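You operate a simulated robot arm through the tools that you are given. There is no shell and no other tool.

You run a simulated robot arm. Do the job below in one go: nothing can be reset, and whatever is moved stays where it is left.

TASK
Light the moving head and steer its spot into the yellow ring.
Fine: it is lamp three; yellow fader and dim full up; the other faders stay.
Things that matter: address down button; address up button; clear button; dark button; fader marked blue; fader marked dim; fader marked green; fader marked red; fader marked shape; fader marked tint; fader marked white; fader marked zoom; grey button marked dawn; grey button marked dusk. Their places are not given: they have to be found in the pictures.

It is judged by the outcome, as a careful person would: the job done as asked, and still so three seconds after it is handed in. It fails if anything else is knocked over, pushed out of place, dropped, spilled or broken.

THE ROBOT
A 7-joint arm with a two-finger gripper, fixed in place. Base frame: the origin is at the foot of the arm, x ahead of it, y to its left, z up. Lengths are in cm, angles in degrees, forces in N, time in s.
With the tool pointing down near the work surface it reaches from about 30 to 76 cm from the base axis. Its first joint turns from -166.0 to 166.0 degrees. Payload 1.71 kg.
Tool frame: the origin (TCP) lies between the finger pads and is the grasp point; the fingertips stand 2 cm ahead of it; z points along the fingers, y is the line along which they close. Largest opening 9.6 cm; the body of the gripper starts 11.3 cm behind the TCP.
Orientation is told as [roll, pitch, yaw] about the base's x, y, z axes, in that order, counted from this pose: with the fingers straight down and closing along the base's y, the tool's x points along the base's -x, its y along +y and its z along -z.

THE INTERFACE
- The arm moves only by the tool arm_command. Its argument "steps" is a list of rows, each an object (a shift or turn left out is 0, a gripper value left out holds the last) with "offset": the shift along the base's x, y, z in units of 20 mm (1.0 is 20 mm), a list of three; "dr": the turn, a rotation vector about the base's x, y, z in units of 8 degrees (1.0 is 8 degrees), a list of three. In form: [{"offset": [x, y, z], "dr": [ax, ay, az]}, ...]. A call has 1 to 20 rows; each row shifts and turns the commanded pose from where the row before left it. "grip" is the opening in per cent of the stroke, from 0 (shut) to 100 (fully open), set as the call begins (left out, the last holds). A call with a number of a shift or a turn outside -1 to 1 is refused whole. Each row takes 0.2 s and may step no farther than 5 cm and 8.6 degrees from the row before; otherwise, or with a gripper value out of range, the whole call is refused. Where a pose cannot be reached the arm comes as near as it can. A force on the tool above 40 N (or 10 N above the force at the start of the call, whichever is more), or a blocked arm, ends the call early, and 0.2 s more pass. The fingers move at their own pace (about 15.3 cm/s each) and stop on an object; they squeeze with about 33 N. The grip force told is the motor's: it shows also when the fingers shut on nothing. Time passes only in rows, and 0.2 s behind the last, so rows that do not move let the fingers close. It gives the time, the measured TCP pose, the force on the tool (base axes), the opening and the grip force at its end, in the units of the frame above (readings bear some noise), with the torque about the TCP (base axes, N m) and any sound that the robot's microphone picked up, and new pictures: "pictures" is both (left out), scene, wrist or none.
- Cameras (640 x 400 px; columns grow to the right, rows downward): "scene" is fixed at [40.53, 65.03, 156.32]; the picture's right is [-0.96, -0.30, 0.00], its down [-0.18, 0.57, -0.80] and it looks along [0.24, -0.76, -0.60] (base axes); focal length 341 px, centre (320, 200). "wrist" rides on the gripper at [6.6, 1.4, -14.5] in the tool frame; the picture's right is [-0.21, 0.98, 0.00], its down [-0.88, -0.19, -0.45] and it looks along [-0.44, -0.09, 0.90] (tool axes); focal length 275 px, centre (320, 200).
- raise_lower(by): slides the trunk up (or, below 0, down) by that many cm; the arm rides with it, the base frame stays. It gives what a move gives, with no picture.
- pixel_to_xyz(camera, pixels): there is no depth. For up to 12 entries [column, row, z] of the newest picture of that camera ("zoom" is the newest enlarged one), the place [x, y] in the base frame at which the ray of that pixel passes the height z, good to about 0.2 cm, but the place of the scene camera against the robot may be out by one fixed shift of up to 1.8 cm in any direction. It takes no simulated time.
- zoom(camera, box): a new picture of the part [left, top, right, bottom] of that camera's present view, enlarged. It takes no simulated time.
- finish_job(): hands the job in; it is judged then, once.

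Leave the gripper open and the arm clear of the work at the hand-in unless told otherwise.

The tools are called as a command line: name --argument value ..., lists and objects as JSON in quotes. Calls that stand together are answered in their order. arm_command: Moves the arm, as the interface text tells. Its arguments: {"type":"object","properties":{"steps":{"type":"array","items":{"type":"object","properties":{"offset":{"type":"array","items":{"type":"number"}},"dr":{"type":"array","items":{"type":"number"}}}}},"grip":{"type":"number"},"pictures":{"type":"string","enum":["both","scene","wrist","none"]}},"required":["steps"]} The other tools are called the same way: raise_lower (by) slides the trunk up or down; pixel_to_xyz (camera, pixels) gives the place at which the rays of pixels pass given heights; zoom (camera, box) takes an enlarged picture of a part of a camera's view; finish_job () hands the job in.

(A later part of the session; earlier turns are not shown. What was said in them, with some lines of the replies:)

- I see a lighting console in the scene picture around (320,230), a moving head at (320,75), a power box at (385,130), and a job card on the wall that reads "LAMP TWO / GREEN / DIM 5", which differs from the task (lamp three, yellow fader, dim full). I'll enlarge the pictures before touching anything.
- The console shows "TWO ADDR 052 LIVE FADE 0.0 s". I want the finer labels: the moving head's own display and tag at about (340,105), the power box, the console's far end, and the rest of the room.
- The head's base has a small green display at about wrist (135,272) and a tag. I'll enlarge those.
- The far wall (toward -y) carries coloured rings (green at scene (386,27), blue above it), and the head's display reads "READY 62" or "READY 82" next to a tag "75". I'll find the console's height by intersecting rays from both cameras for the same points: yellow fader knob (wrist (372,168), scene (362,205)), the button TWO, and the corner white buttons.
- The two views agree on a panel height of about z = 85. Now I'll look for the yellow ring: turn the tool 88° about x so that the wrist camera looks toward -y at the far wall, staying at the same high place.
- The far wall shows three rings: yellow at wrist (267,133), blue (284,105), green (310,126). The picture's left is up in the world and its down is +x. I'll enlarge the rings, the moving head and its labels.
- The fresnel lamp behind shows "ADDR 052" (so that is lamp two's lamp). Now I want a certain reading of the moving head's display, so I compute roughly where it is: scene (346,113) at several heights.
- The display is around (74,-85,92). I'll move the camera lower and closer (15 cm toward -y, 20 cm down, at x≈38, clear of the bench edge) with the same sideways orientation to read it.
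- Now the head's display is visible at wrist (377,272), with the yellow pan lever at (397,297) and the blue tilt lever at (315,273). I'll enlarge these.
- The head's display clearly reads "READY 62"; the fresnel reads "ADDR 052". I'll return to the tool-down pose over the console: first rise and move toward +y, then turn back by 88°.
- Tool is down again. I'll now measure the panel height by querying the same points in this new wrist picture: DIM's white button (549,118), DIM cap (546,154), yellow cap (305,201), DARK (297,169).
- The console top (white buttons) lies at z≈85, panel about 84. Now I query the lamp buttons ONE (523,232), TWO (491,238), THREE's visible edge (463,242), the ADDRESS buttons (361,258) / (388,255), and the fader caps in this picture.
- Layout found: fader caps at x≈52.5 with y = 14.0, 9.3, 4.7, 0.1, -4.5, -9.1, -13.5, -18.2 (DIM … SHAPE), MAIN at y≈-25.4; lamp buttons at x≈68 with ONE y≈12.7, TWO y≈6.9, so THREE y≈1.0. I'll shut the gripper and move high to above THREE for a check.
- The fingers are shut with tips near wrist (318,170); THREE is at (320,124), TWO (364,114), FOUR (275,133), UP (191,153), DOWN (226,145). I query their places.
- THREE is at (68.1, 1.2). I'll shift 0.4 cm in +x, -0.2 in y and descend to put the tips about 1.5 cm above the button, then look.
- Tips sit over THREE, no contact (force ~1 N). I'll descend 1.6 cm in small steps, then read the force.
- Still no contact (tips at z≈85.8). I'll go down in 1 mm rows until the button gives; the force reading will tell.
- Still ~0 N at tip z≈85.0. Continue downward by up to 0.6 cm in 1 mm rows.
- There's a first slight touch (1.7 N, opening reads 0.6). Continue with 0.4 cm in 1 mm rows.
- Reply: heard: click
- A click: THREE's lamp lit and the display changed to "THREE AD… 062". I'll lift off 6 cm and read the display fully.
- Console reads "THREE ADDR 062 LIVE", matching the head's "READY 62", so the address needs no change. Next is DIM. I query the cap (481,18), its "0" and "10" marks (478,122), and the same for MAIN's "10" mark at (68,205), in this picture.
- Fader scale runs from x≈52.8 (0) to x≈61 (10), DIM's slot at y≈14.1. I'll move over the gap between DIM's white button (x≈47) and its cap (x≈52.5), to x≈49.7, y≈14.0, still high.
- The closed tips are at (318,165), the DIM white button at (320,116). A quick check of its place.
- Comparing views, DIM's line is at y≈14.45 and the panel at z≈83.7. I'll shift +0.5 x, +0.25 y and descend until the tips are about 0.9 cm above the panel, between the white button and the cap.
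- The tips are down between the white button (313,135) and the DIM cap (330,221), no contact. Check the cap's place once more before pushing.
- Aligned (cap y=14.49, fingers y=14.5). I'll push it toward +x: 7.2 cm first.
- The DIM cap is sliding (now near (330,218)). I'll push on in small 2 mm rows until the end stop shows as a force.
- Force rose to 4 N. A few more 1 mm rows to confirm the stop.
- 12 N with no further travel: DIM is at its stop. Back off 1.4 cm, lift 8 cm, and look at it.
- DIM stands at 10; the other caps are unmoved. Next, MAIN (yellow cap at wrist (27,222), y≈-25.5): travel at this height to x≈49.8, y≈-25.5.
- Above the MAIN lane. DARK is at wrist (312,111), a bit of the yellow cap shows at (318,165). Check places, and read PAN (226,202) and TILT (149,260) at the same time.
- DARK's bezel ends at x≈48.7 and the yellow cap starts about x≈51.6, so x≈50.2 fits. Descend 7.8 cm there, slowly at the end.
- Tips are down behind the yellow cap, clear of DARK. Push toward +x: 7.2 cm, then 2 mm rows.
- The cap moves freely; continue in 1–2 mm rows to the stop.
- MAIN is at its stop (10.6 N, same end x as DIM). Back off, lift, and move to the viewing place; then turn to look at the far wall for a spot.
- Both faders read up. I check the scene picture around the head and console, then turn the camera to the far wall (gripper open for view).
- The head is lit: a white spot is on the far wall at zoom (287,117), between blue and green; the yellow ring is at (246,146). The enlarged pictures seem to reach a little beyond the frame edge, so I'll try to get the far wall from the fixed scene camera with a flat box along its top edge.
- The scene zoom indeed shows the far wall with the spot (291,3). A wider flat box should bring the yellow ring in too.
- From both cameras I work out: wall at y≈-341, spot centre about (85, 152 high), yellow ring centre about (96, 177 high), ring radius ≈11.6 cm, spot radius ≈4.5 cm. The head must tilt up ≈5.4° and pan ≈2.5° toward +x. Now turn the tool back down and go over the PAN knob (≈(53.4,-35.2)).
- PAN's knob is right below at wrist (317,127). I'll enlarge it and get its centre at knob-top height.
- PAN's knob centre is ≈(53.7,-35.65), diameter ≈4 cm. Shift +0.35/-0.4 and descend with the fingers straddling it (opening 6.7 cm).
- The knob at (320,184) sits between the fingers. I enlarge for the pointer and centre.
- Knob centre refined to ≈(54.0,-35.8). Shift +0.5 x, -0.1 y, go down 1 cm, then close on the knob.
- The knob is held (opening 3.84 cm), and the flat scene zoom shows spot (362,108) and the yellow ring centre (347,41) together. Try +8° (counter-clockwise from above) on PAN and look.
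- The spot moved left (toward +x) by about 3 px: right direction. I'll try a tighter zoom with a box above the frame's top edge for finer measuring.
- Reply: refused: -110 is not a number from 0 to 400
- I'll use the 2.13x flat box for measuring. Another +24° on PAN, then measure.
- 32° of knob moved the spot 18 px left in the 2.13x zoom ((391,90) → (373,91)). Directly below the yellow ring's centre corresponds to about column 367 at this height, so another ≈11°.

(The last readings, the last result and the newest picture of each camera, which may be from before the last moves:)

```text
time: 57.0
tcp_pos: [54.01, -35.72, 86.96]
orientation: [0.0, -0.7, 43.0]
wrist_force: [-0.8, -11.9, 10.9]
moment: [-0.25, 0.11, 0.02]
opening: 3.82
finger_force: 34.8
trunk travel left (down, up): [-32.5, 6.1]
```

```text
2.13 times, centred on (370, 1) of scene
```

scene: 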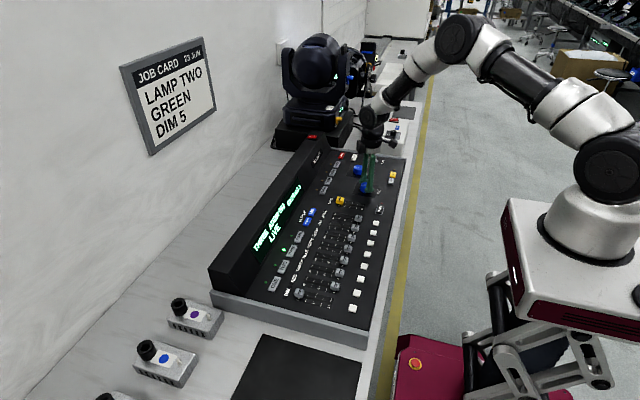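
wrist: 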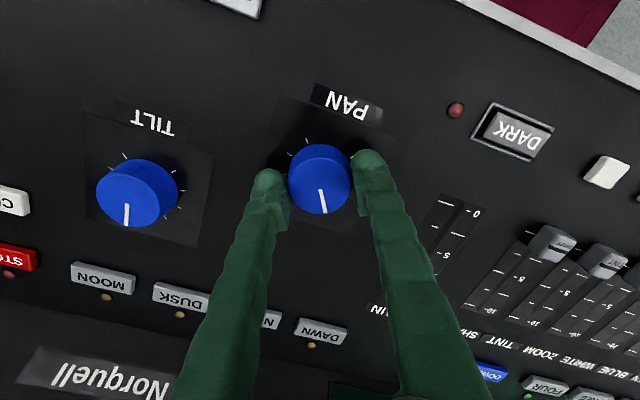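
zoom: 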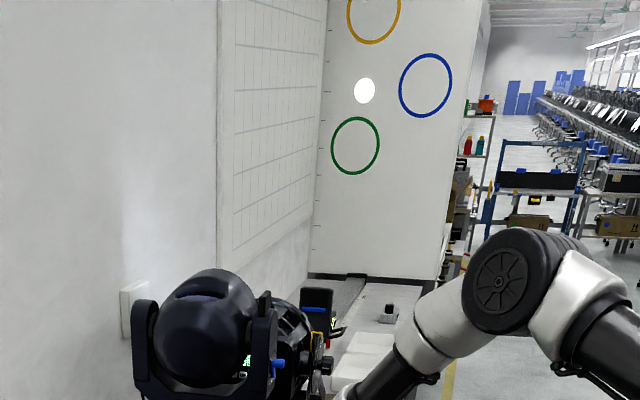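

The spot is at (365,91), close to the aim of 367. Release the PAN knob, check the spot, then rise 8 cm and turn the yaw back.

arm_command --grip 70 --steps '[{"offset": [0, 0, 0]}, {"offset": [0, 0, 0]}, {"offset": [0, 0, 0.5]}, {"offset": [0, 0, 1]}, {"offset": [0, 0, 1]}, {"offset": [0, 0, 1]}, {"offset": [0, 0, 1], "dr": [0, 0, -1]}, {"offset": [0, 0, 0.5], "dr": [0, 0, -1]}, {"dr": [0, 0, -1]}, {"dr": [0, 0, -1]}, {"dr": [0, 0, -1]}, {"dr": [0, 0, -0.38]}, {"offset": [0, 0, 0]}]'

zoom --camera "scene" --box '[220, 0, 520, 2]'

zoom --camera "wrist" --box '[140, 80, 400, 260]'

```text
time: 59.8
tcp_pos: [53.92, -35.81, 96.79]
orientation: [0.0, -0.8, -0.1]
wrist_force: [1.1, 0.0, -0.4]
moment: [0.0, -0.02, -0.05]
opening: 6.71
finger_force: 0.1
trunk travel left (down, up): [-32.5, 6.1]
```

scene: 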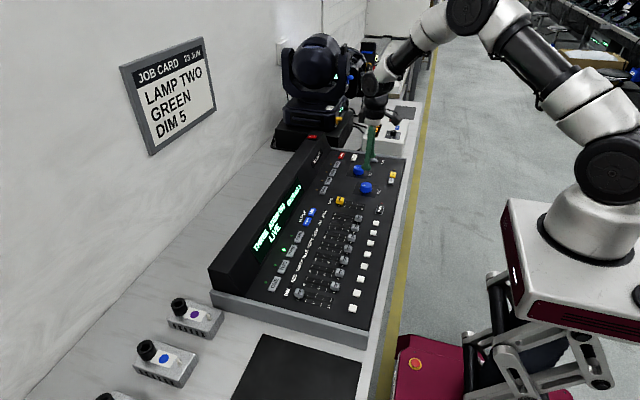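
wrist: 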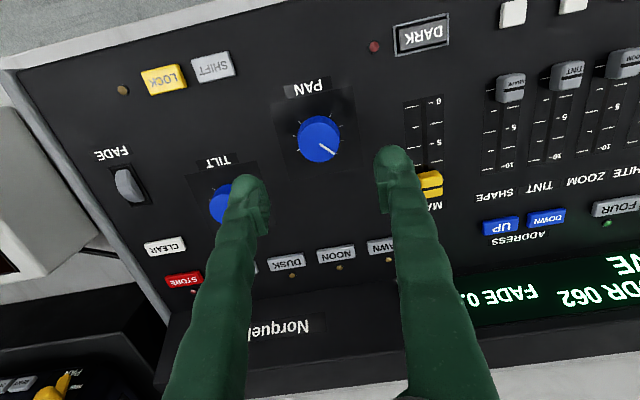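

```text
2.13 times, centred on (370, 1) of scene
```

zoom: 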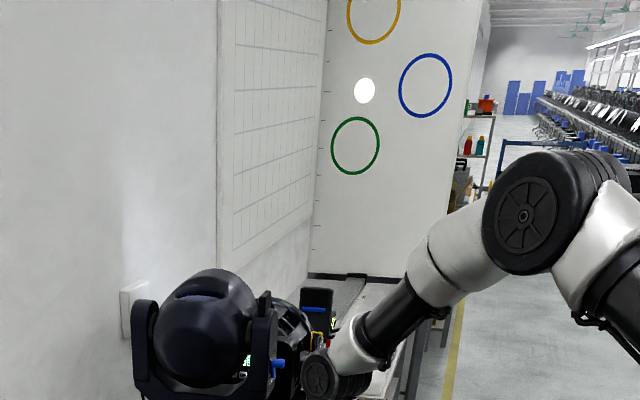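

```text
2.22 times, centred on (270, 170) of wrist
```

zoom: 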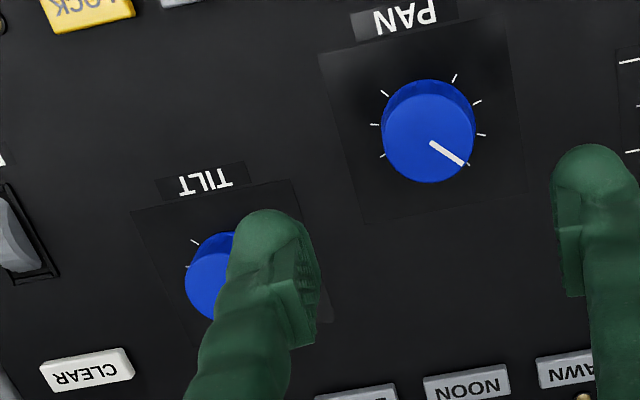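

Spot holds at (365,91) after release. Now over the TILT knob (≈(58.1,-46.3)) at the same height.

arm_command --steps '[{"offset": [0.35, -0.88, 0.5]}, {"offset": [0.35, -0.88, 0]}, {"offset": [0.35, -0.88, 0]}, {"offset": [0.35, -0.88, 0]}, {"offset": [0.35, -0.88, 0]}, {"offset": [0.35, -0.88, 0]}, {"offset": [0, 0, 0]}]'

zoom --camera "wrist" --box '[200, 70, 430, 220]'

```text
time: 61.4
tcp_pos: [58.4, -46.46, 97.84]
orientation: [0.0, -0.8, 0.1]
wrist_force: [-0.1, -0.4, 0.6]
moment: [-0.03, 0.03, 0.0]
opening: 6.75
finger_force: 0.1
trunk travel left (down, up): [-32.5, 6.1]
```

scene: 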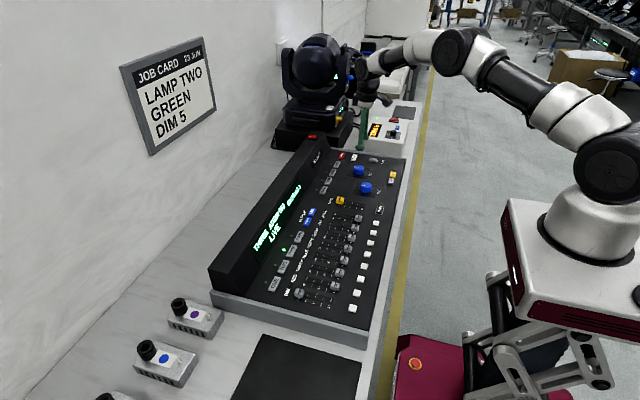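
wrist: 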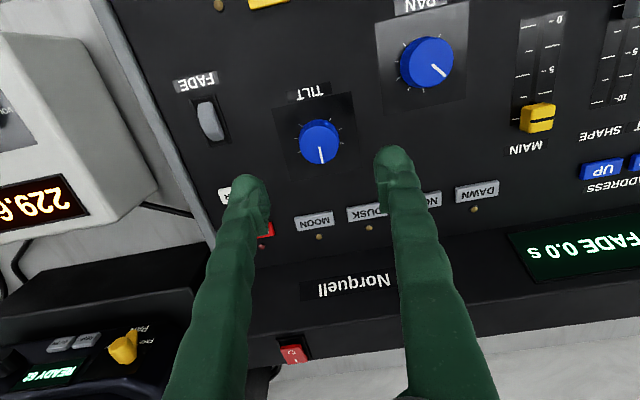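

```text
2.67 times, centred on (315, 145) of wrist
```

zoom: 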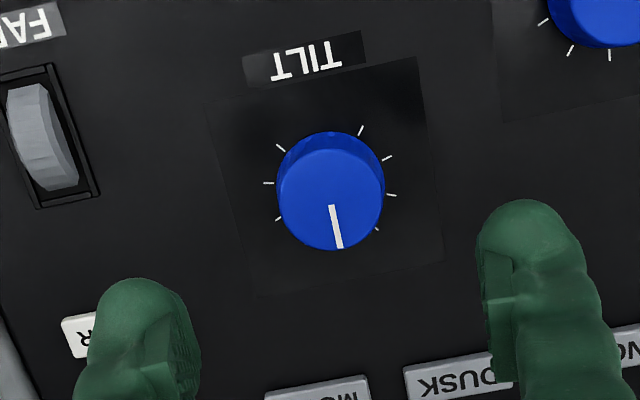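

TILT's top face centre is at wrist (319,145). Query it plus the neighbours FADE wheel (210,121) and CLEAR (230,195).

pixel_to_xyz --camera "wrist" --pixels '[[319, 145, 86], [319, 139, 84], [210, 121, 85], [222, 138, 84], [225, 196, 84.5], [427, 62, 86]]'

```text
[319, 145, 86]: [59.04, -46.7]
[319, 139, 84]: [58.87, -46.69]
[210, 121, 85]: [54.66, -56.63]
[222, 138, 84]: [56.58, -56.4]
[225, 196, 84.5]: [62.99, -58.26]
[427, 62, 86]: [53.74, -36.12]
```

TILT's centre ≈(58.95,-46.65); the fingers clear FADE (y≈-56.5) and CLEAR. Shift and descend to TCP z≈86.8.

arm_command --steps '[{"offset": [0.27, -0.1, -1]}, {"offset": [0, 0, -1]}, {"offset": [0, 0, -1]}, {"offset": [0, 0, -1]}, {"offset": [0, 0, -0.75]}, {"offset": [0, 0, -0.4]}, {"offset": [0, 0, -0.35]}, {"offset": [0, 0, 0]}]' --pictures "both"

zoom --camera "wrist" --box '[220, 100, 420, 240]'

```text
time: 63.2
tcp_pos: [59.02, -46.92, 86.78]
orientation: [0.1, -0.8, 0.0]
wrist_force: [-0.6, -0.1, 0.0]
moment: [-0.01, -0.01, 0.0]
opening: 6.73
finger_force: 0.0
trunk travel left (down, up): [-32.5, 6.1]
```

scene: 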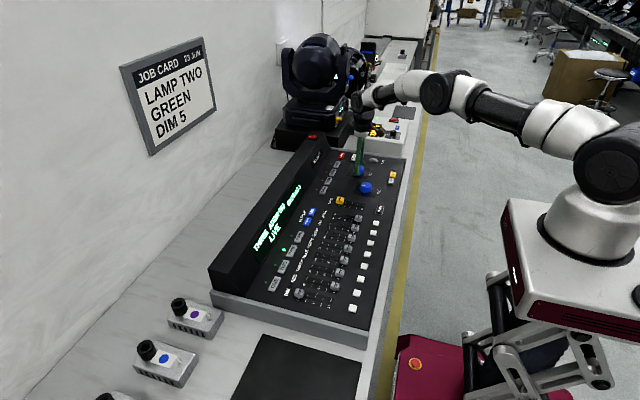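
wrist: 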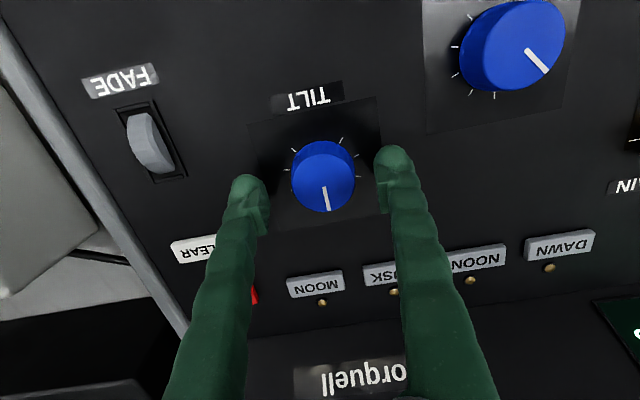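

```text
2.86 times, centred on (320, 170) of wrist
```

zoom: 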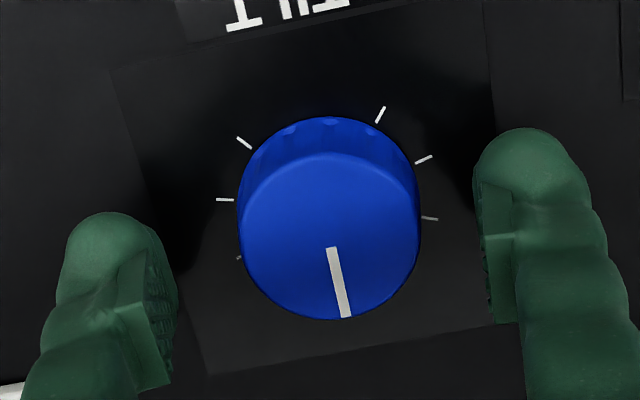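

The knob is about 0.3 cm toward +y of the finger midline; correct that, then close.

arm_command --steps '[{"offset": [0, 0.14, 0]}, {"offset": [0, 0, 0]}]' --pictures "none"

arm_command --grip 0 --steps '[{"offset": [0, 0, 0]}, {"offset": [0, 0, 0]}, {"offset": [0, 0, 0]}]'

zoom --camera "scene" --box '[220, 0, 520, 2]'

```text
time: 63.7
tcp_pos: [57.98, -46.8, 88.06]
orientation: [0.0, -1.8, 0.0]
wrist_force: [0.6, 0.6, -0.1]
moment: [-0.01, -0.11, -0.04]
opening: 6.73
finger_force: 0.1
trunk travel left (down, up): [-32.5, 6.1]
stopped in row 2: the arm was blocked; the commanded pose is now the measured one
```

```text
time: 64.5
tcp_pos: [58.02, -46.66, 88.19]
orientation: [-0.3, -1.9, 0.0]
wrist_force: [0.7, 3.0, 32.5]
moment: [0.09, 0.14, 0.04]
opening: 0.6
finger_force: 29.8
trunk travel left (down, up): [-32.5, 6.1]
```

scene: 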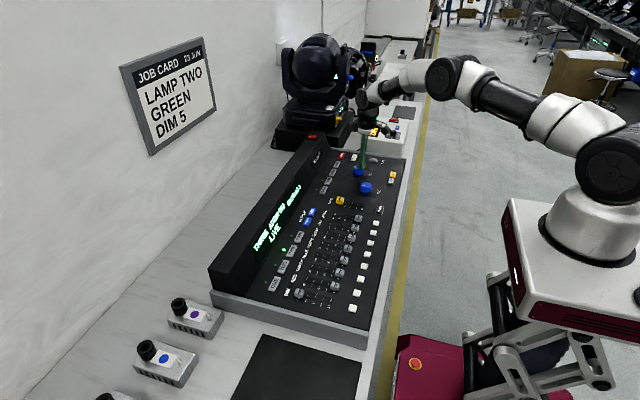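
wrist: 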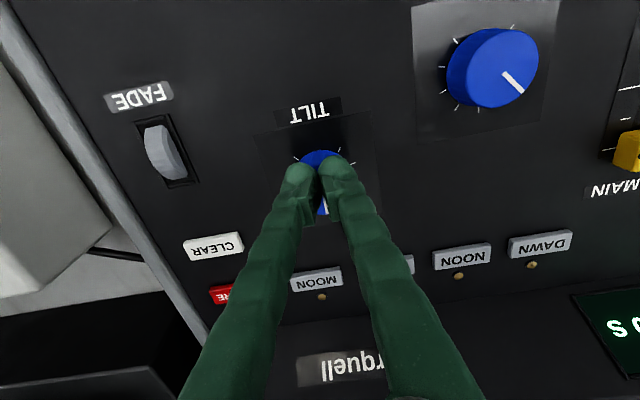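

```text
2.13 times, centred on (370, 1) of scene
```

zoom: 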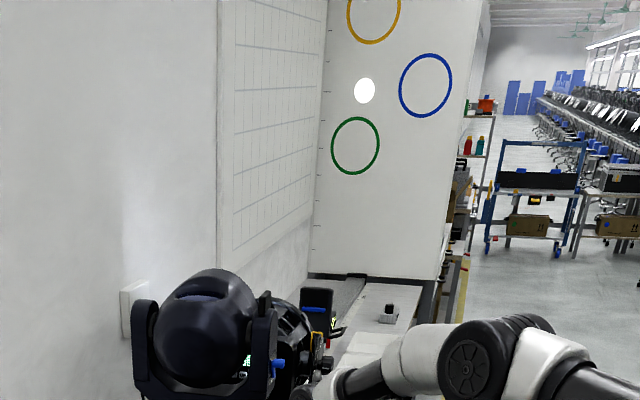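

The first move was blocked (the arm rose to z≈88 and shifted -1 cm in x), so the fingers shut on top of the knob with ~32 N downward reaction. The spot hasn't moved. Lift straight up now and inspect what blocked the arm.

arm_command --steps '[{"offset": [0, 0, 0.5]}, {"offset": [0, 0, 1]}, {"offset": [0, 0, 1]}, {"offset": [0, 0, 1]}]'

zoom --camera "scene" --box '[300, 50, 480, 200]'

zoom --camera "wrist" --box '[0, 0, 640, 400]'

```text
time: 65.5
tcp_pos: [57.99, -46.77, 94.7]
orientation: [0.1, -1.6, 0.0]
wrist_force: [0.5, 0.3, 0.2]
moment: [0.0, -0.03, -0.02]
opening: 0.0
finger_force: 29.5
trunk travel left (down, up): [-32.5, 6.1]
```

scene: 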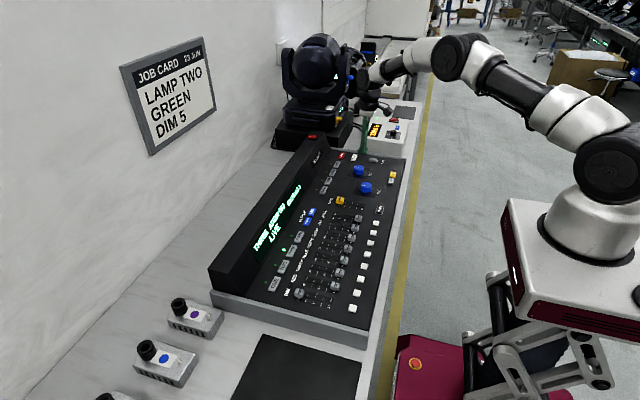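
wrist: 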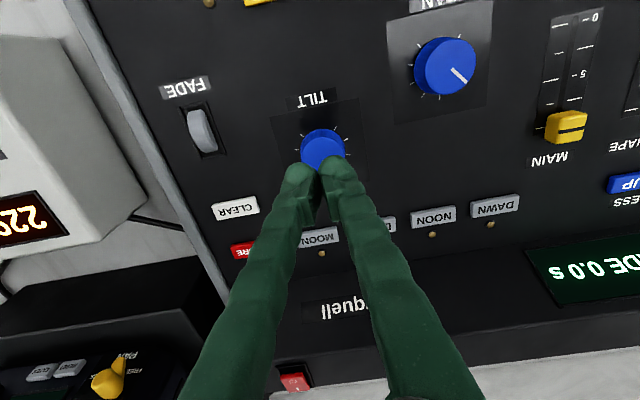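

```text
2.67 times, centred on (390, 125) of scene
```

zoom: 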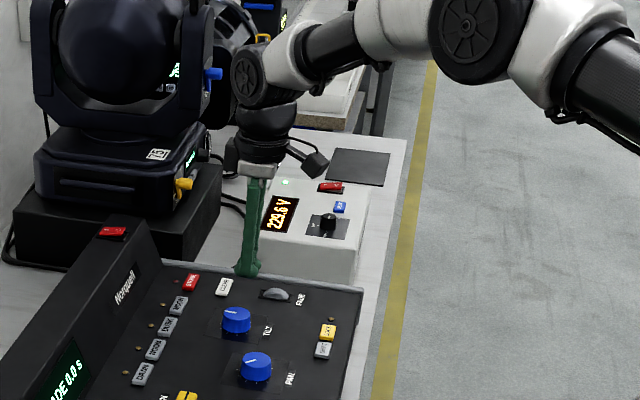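

```text
1.00 times, centred on (320, 200) of wrist (not enlarged: the box is as wide or as high as the picture)
```

zoom: 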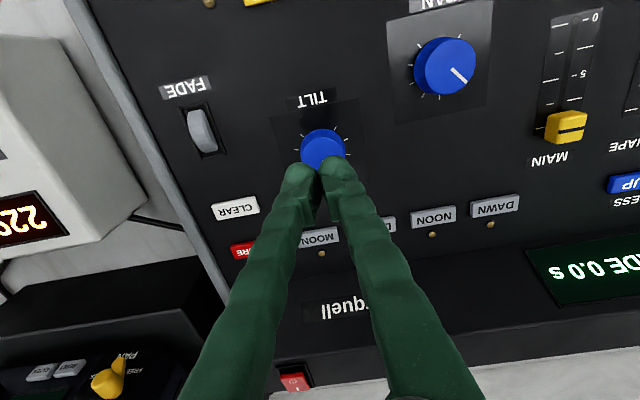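

The TILT knob lies at 75 cm from the base axis, right at the arm's reach limit with the tool vertical, which likely blocked it. I'll open the gripper and lean the tool 16° about -y (gripper body toward the robot), which brings the wrist in by about 7 cm while the fingers still close along y.

arm_command --grip 70 --steps '[{"offset": [0, 0, 0.5]}, {"offset": [0, 0, 0], "dr": [0, -0.5, 0]}, {"dr": [0, -0.5, 0]}, {"dr": [0, -0.5, 0]}, {"dr": [0, -0.5, 0]}, {"offset": [0.4, 0, 0]}, {"offset": [0, 0, 0]}]'

zoom --camera "wrist" --box '[200, 70, 430, 260]'

```text
time: 67.1
tcp_pos: [58.62, -46.46, 95.71]
orientation: [0.0, -17.6, -0.1]
wrist_force: [0.5, 0.8, -0.9]
moment: [-0.03, -0.02, 0.05]
opening: 6.73
finger_force: 0.1
trunk travel left (down, up): [-32.5, 6.1]
```

scene: 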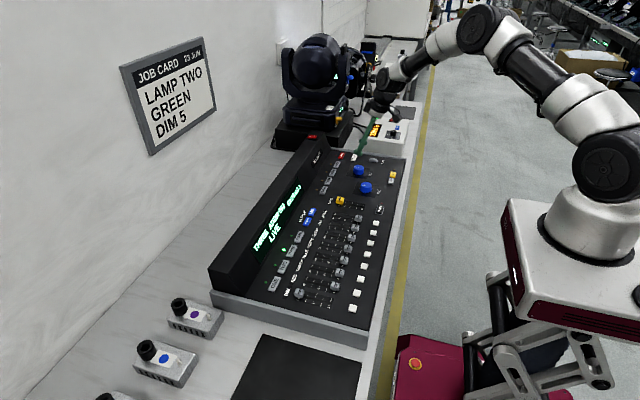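
wrist: 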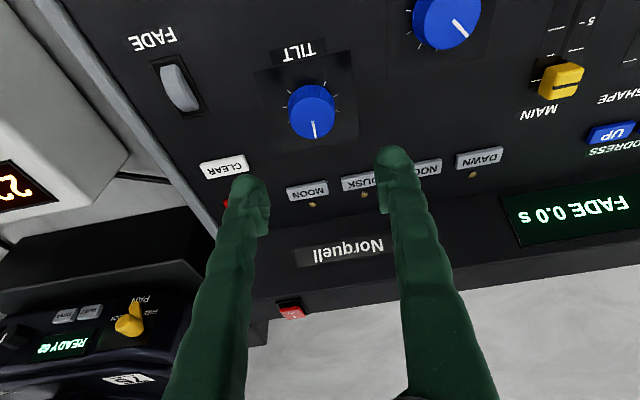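

```text
2.11 times, centred on (315, 165) of wrist
```

zoom: 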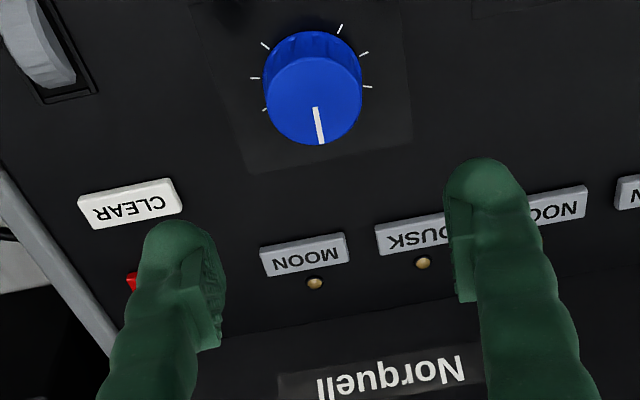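

The tool leans at -17.6°, no trouble. TILT's top face is at wrist (312,117); query its place in this view.

pixel_to_xyz --camera "wrist" --pixels '[[312, 117, 86], [312, 108, 84], [312, 117, 85.5], [446, 22, 86]]'

```text
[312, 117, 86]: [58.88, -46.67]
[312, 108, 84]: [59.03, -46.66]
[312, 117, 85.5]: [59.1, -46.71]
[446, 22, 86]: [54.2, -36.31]
```

Centre ≈(58.95,-46.65). Descend to TCP z≈86.9 with +0.3 x, -0.15 y.

arm_command --steps '[{"offset": [0.16, -0.08, -1]}, {"offset": [0, 0, -1]}, {"offset": [0, 0, -1]}, {"offset": [0, 0, -0.6]}, {"offset": [0, 0, -0.4]}, {"offset": [0, 0, -0.4]}, {"offset": [0, 0, 0]}, {"offset": [0, 0, 0]}]'

zoom --camera "wrist" --box '[220, 100, 420, 240]'

```text
time: 68.9
tcp_pos: [59.15, -46.83, 86.96]
orientation: [0.0, -17.6, -0.1]
wrist_force: [-0.2, 0.0, 0.0]
moment: [0.0, 0.03, -0.02]
opening: 6.7
finger_force: 0.1
trunk travel left (down, up): [-32.5, 6.1]
```

scene: 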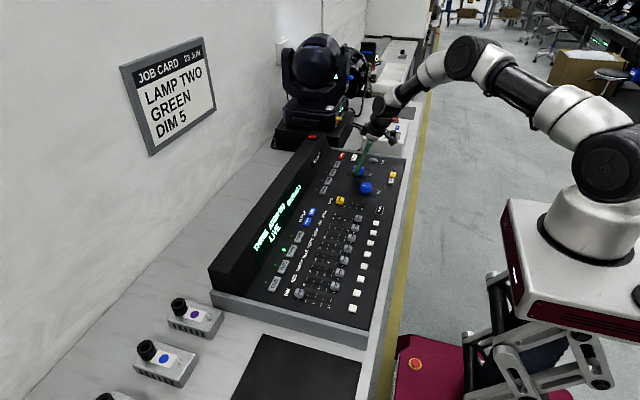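
wrist: 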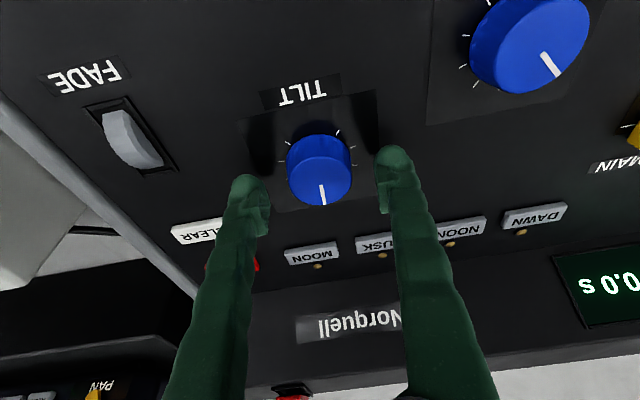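

```text
2.86 times, centred on (320, 170) of wrist
```

zoom: 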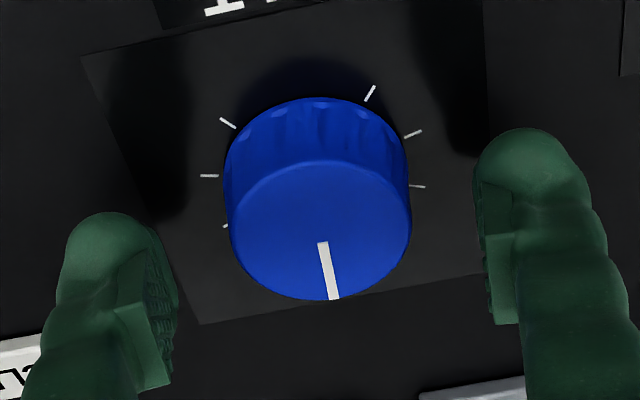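

Knob well centred between the fingers, force ~0. Close on it.

arm_command --grip 0 --steps '[{"offset": [0, 0, 0]}, {"offset": [0, 0, 0]}, {"offset": [0, 0, 0]}]'

zoom --camera "scene" --box '[220, 0, 520, 2]'

```text
time: 69.7
tcp_pos: [59.15, -46.69, 86.97]
orientation: [0.1, -17.6, -0.1]
wrist_force: [-0.3, 6.2, -0.5]
moment: [0.06, 0.01, -0.01]
opening: 3.82
finger_force: 35.1
trunk travel left (down, up): [-32.5, 6.1]
```

scene: 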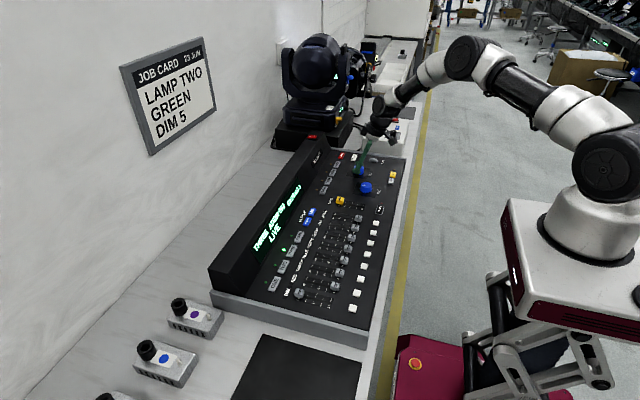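
wrist: 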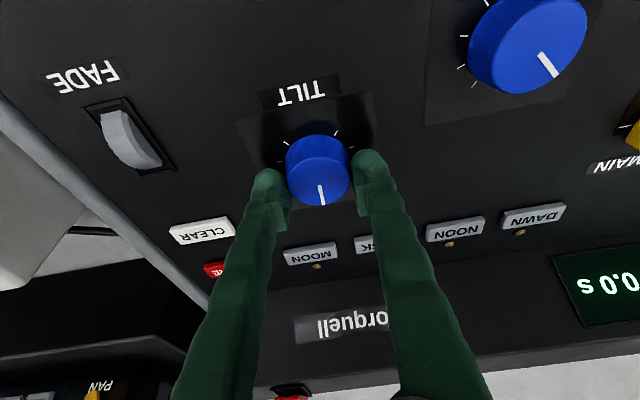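

```text
2.13 times, centred on (370, 1) of scene
```

zoom: 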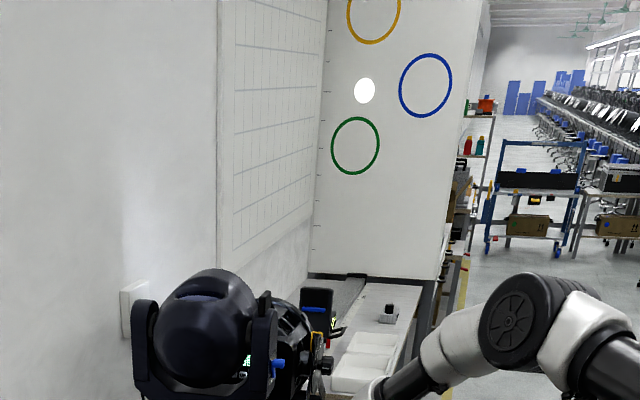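

The TILT knob is held (3.82 cm). Try -16° (clockwise from above) and see which way the spot goes.

arm_command --steps '[{"dr": [0, 0, -0.5]}, {"dr": [0, 0, -0.5]}, {"dr": [0, 0, -0.5]}, {"dr": [0, 0, -0.5]}, {"dr": [0, 0, 0]}]' --pictures "wrist"

zoom --camera "scene" --box '[220, 0, 520, 2]'

```text
time: 70.9
tcp_pos: [58.96, -46.71, 87.02]
orientation: [0.0, -17.5, -16.0]
wrist_force: [-2.3, 5.5, -0.8]
moment: [0.16, 0.29, 0.01]
opening: 3.82
finger_force: 35.2
trunk travel left (down, up): [-32.5, 6.1]
```

wrist: 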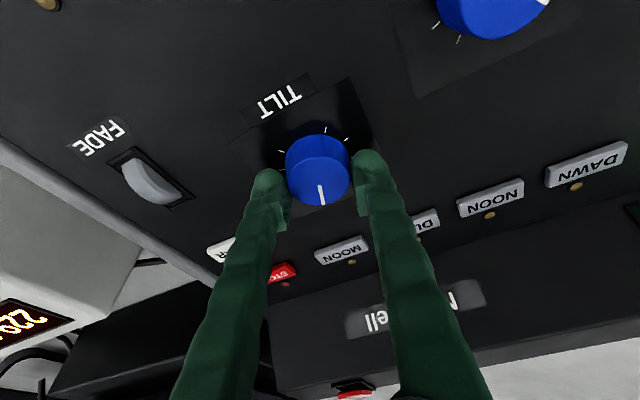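

```text
2.13 times, centred on (370, 1) of scene
```

zoom: 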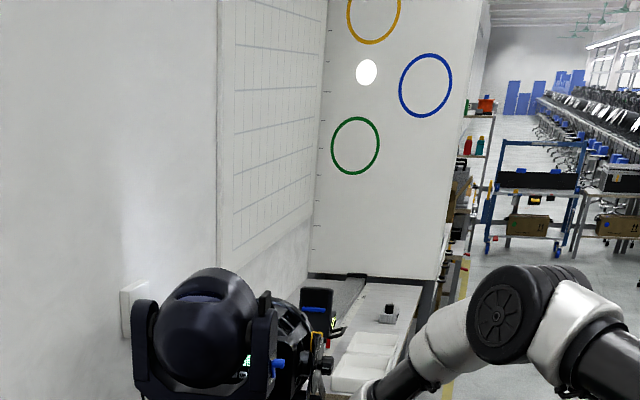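

Clockwise raises the spot: 18 px for 16°. The ring's centre is at about row 17, so ≈50° more. First -32°.

arm_command --steps '[{"dr": [0, 0, -0.5]}, {"dr": [0, 0, -0.5]}, {"dr": [0, 0, -0.5]}, {"dr": [0, 0, -0.5]}, {"dr": [0, 0, -0.5]}, {"dr": [0, 0, -0.5]}, {"dr": [0, 0, -0.5]}, {"dr": [0, 0, -0.5]}, {"dr": [0, 0, 0]}]' --pictures "both"

zoom --camera "scene" --box '[200, 0, 540, 2]'

```text
time: 72.9
tcp_pos: [59.0, -46.77, 86.92]
orientation: [0.0, -17.7, -48.1]
wrist_force: [-1.7, 2.4, 0.3]
moment: [0.22, 0.1, 0.03]
opening: 3.82
finger_force: 34.5
trunk travel left (down, up): [-32.5, 6.1]
```

scene: 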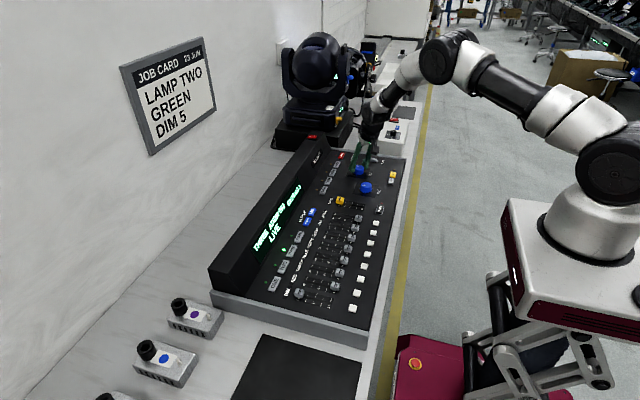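
wrist: 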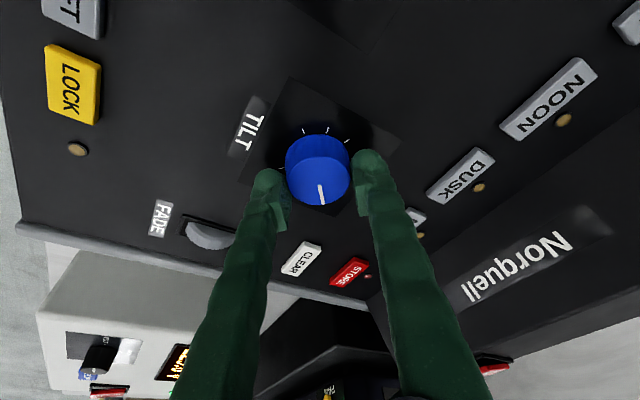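

```text
1.88 times, centred on (370, 1) of scene
```

zoom: 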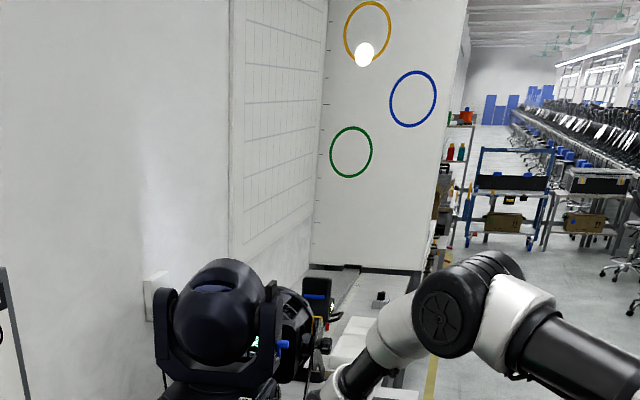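

The spot is now at (365,55) in the 1.88x zoom, ring centre (367,32): about 1.03 px per degree, so ≈22° more.

arm_command --steps '[{"dr": [0, 0, -0.5]}, {"dr": [0, 0, -0.5]}, {"dr": [0, 0, -0.5]}, {"dr": [0, 0, -0.5]}, {"dr": [0, 0, -0.5]}, {"dr": [0, 0, -0.25]}, {"dr": [0, 0, 0]}]' --pictures "both"

zoom --camera "scene" --box '[200, 0, 540, 2]'

```text
time: 74.5
tcp_pos: [59.02, -46.78, 86.96]
orientation: [-0.1, -17.7, -69.9]
wrist_force: [0.6, -2.5, 4.9]
moment: [-0.19, 0.01, -0.02]
opening: 3.83
finger_force: 35.0
trunk travel left (down, up): [-32.5, 6.1]
```

scene: 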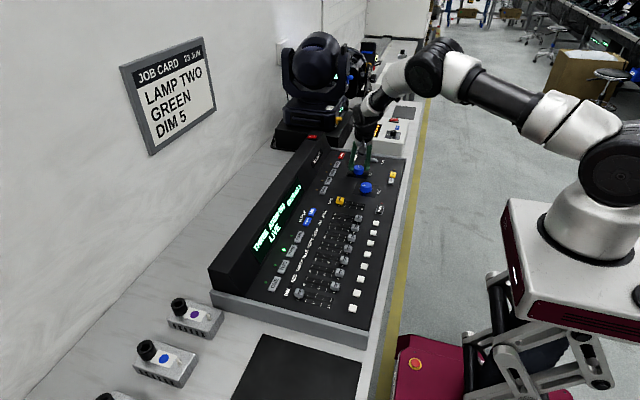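
wrist: 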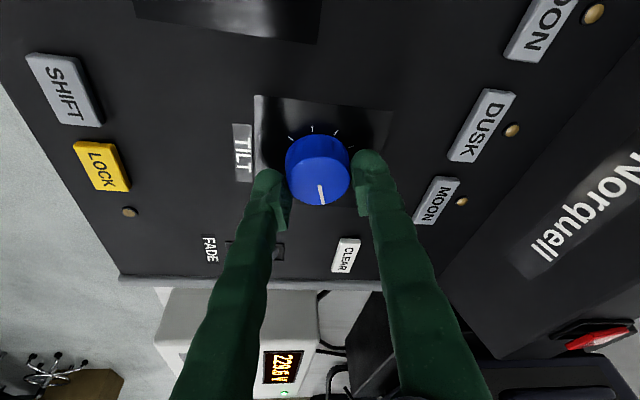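

```text
1.88 times, centred on (370, 1) of scene
```

zoom: 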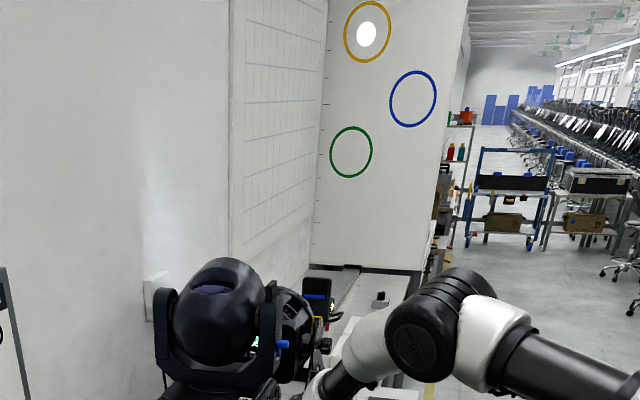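

The spot now sits at (366,34), inside the yellow ring (centre (367,32)). Release the TILT knob and rise straight up, then check again.

arm_command --grip 70 --steps '[{"offset": [0, 0, 0]}, {"offset": [0, 0, 0]}, {"offset": [0, 0, 0]}, {"offset": [0, 0, 0.5]}, {"offset": [0, 0, 1]}, {"offset": [0, 0, 1]}, {"offset": [0, 0, 1]}, {"offset": [0, 0, 1]}, {"offset": [0, 0, 1]}]'

zoom --camera "scene" --box '[200, 0, 540, 2]'

zoom --camera "scene" --box '[230, 140, 410, 320]'

```text
time: 76.5
tcp_pos: [59.02, -46.53, 98.0]
orientation: [-0.1, -17.7, -70.0]
wrist_force: [-0.9, -0.9, 0.1]
moment: [-0.01, -0.03, 0.01]
opening: 6.75
finger_force: 0.0
trunk travel left (down, up): [-32.5, 6.1]
```

scene: 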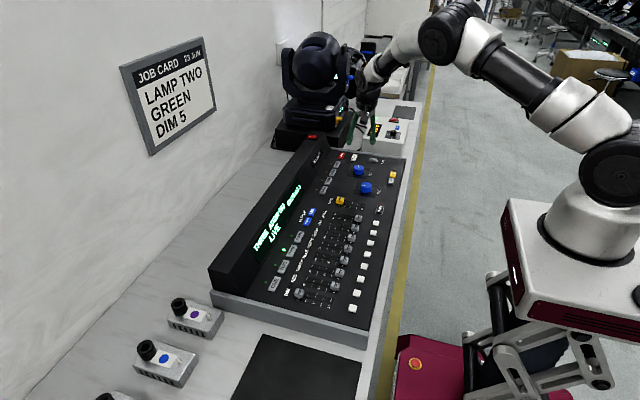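
wrist: 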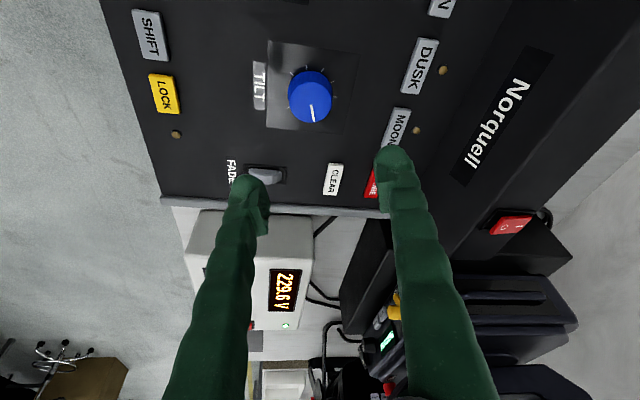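

```text
1.88 times, centred on (370, 1) of scene
```

zoom: 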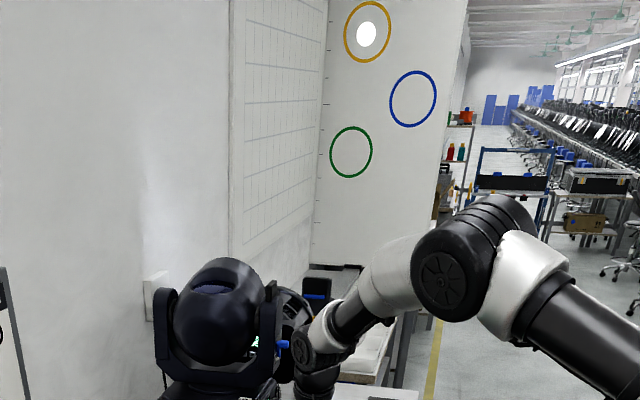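

```text
2.22 times, centred on (320, 230) of scene
```

zoom: 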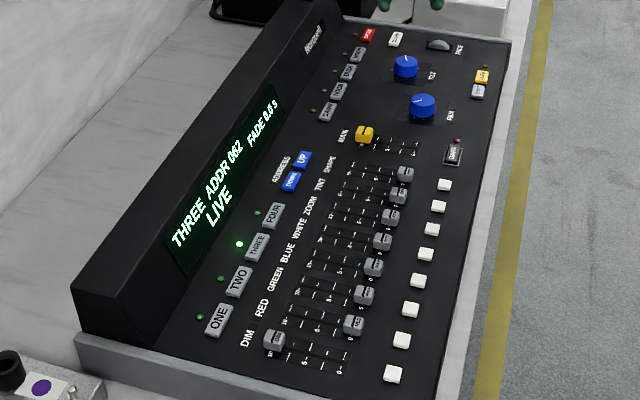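

Everything reads right: spot in the yellow ring, THREE ADDR 062 LIVE, MAIN and DIM at 10, the other caps at 0. Now I move the arm clear: up and back toward the robot, undo the yaw and lean, open the gripper fully.

arm_command --grip 100 --steps '[{"offset": [0, 0, 1]}, {"offset": [0, 0, 1]}, {"offset": [-0.5, 0.3, 1]}, {"offset": [-1, 0.5, 1]}, {"offset": [-1, 0.5, 1], "dr": [0, 0, 1]}, {"offset": [-1, 0.5, 1], "dr": [0, 0, 1]}, {"offset": [-1, 0.5, 1], "dr": [0, 0, 1]}, {"offset": [-1, 0.5, 1], "dr": [0, 0, 1]}, {"offset": [-1, 0.5, 1], "dr": [0, 0, 1]}, {"offset": [-1, 0.5, 1], "dr": [0, 0, 1]}, {"offset": [-1, 0.5, 0], "dr": [0, 0, 1]}, {"offset": [-1, 0.5, 0], "dr": [0, 0, 1]}, {"dr": [0, 0, 0.75]}, {"dr": [0, 1, 0]}, {"dr": [0, 1, 0]}, {"dr": [0, 0.2, 0]}, {"offset": [0, 0, 0]}]'

zoom --camera "scene" --box '[200, 0, 540, 2]'

zoom --camera "scene" --box '[230, 140, 410, 320]'

zoom --camera "scene" --box '[260, 20, 420, 150]'

```text
time: 80.1
tcp_pos: [39.95, -37.07, 117.94]
orientation: [0.0, 0.1, 0.0]
wrist_force: [0.6, 0.7, -1.0]
moment: [0.01, 0.0, 0.0]
opening: 9.6
finger_force: 0.1
trunk travel left (down, up): [-32.5, 6.1]
```

scene: 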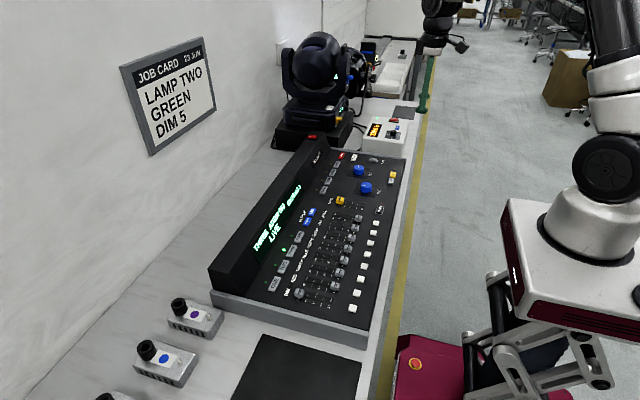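
wrist: 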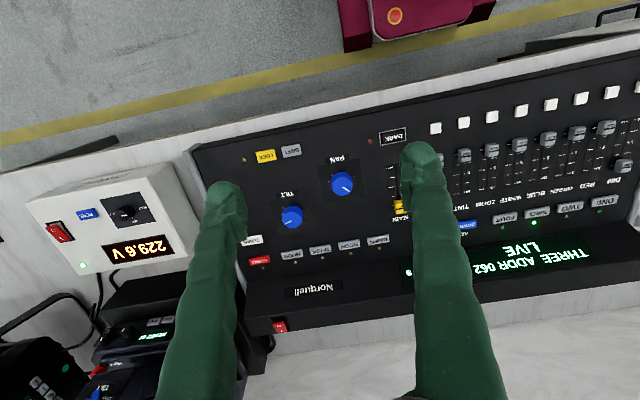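

```text
1.88 times, centred on (370, 1) of scene
```

zoom: 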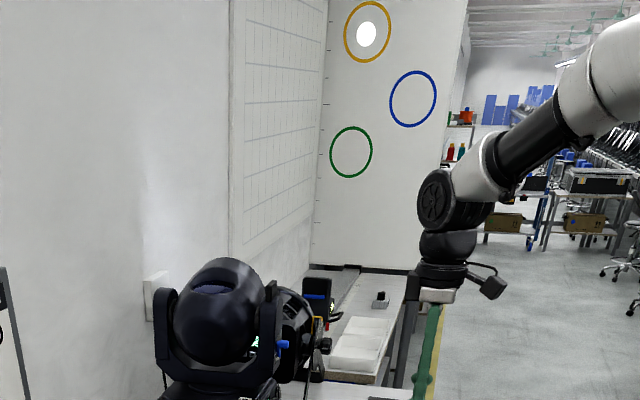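

```text
2.22 times, centred on (320, 230) of scene
```

zoom: 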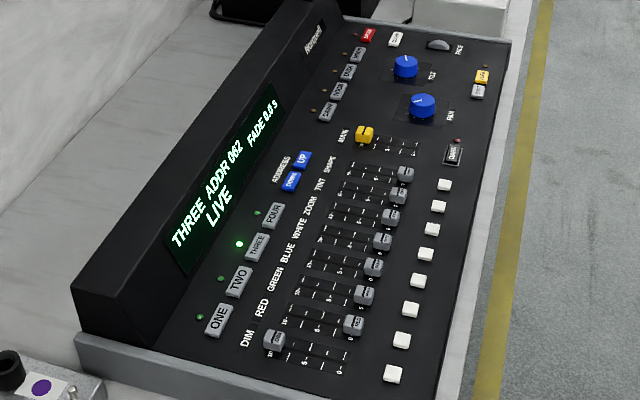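

```text
3.08 times, centred on (340, 85) of scene
```

zoom: 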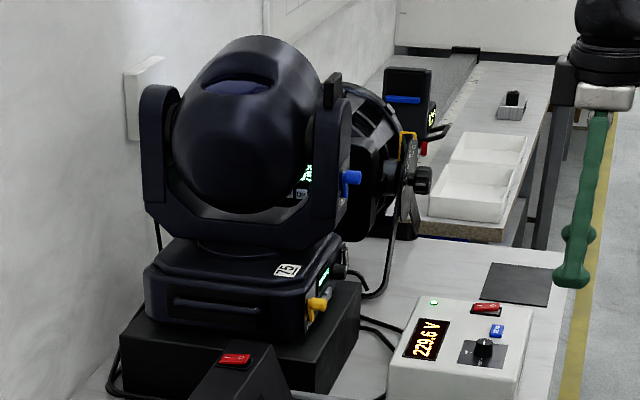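

The spot stays within the yellow ring ((366,34) vs centre (367,32)). Lamp three is live at address 062, DIM and MAIN are full up, and the other faders are at 0. Nothing has been displaced, the gripper is open and the arm is clear. Handing in.

finish_job

```text
The job is handed in.
```

The moving head is lit and its spot sits inside the yellow ring, about a pixel or two from the ring's centre in the last picture. I handed the job in; no verdict came back.

- **Lamp:** I pressed THREE. The console showed address 062, matching the head's own display ("READY 62"), so I did not change the address. The wall card says lamp two, green, dim 5; I followed your instruction instead.
- **Faders:** the yellow MAIN fader and DIM are pushed to their stops. The other seven are still at 0.
- **Steering:** I turned the PAN knob about 43° and the TILT knob about 70°. The spot stayed in place after I let go.

At the TILT knob the arm was blocked once, probably at the limit of its reach. My next command then shut the fingers on top of the knob, with about 32 N on the tool. I lifted off straight away; the spot had not moved, and the knob turned normally afterwards.

In the last pictures nothing was displaced. The gripper is open and the arm is clear of the console.
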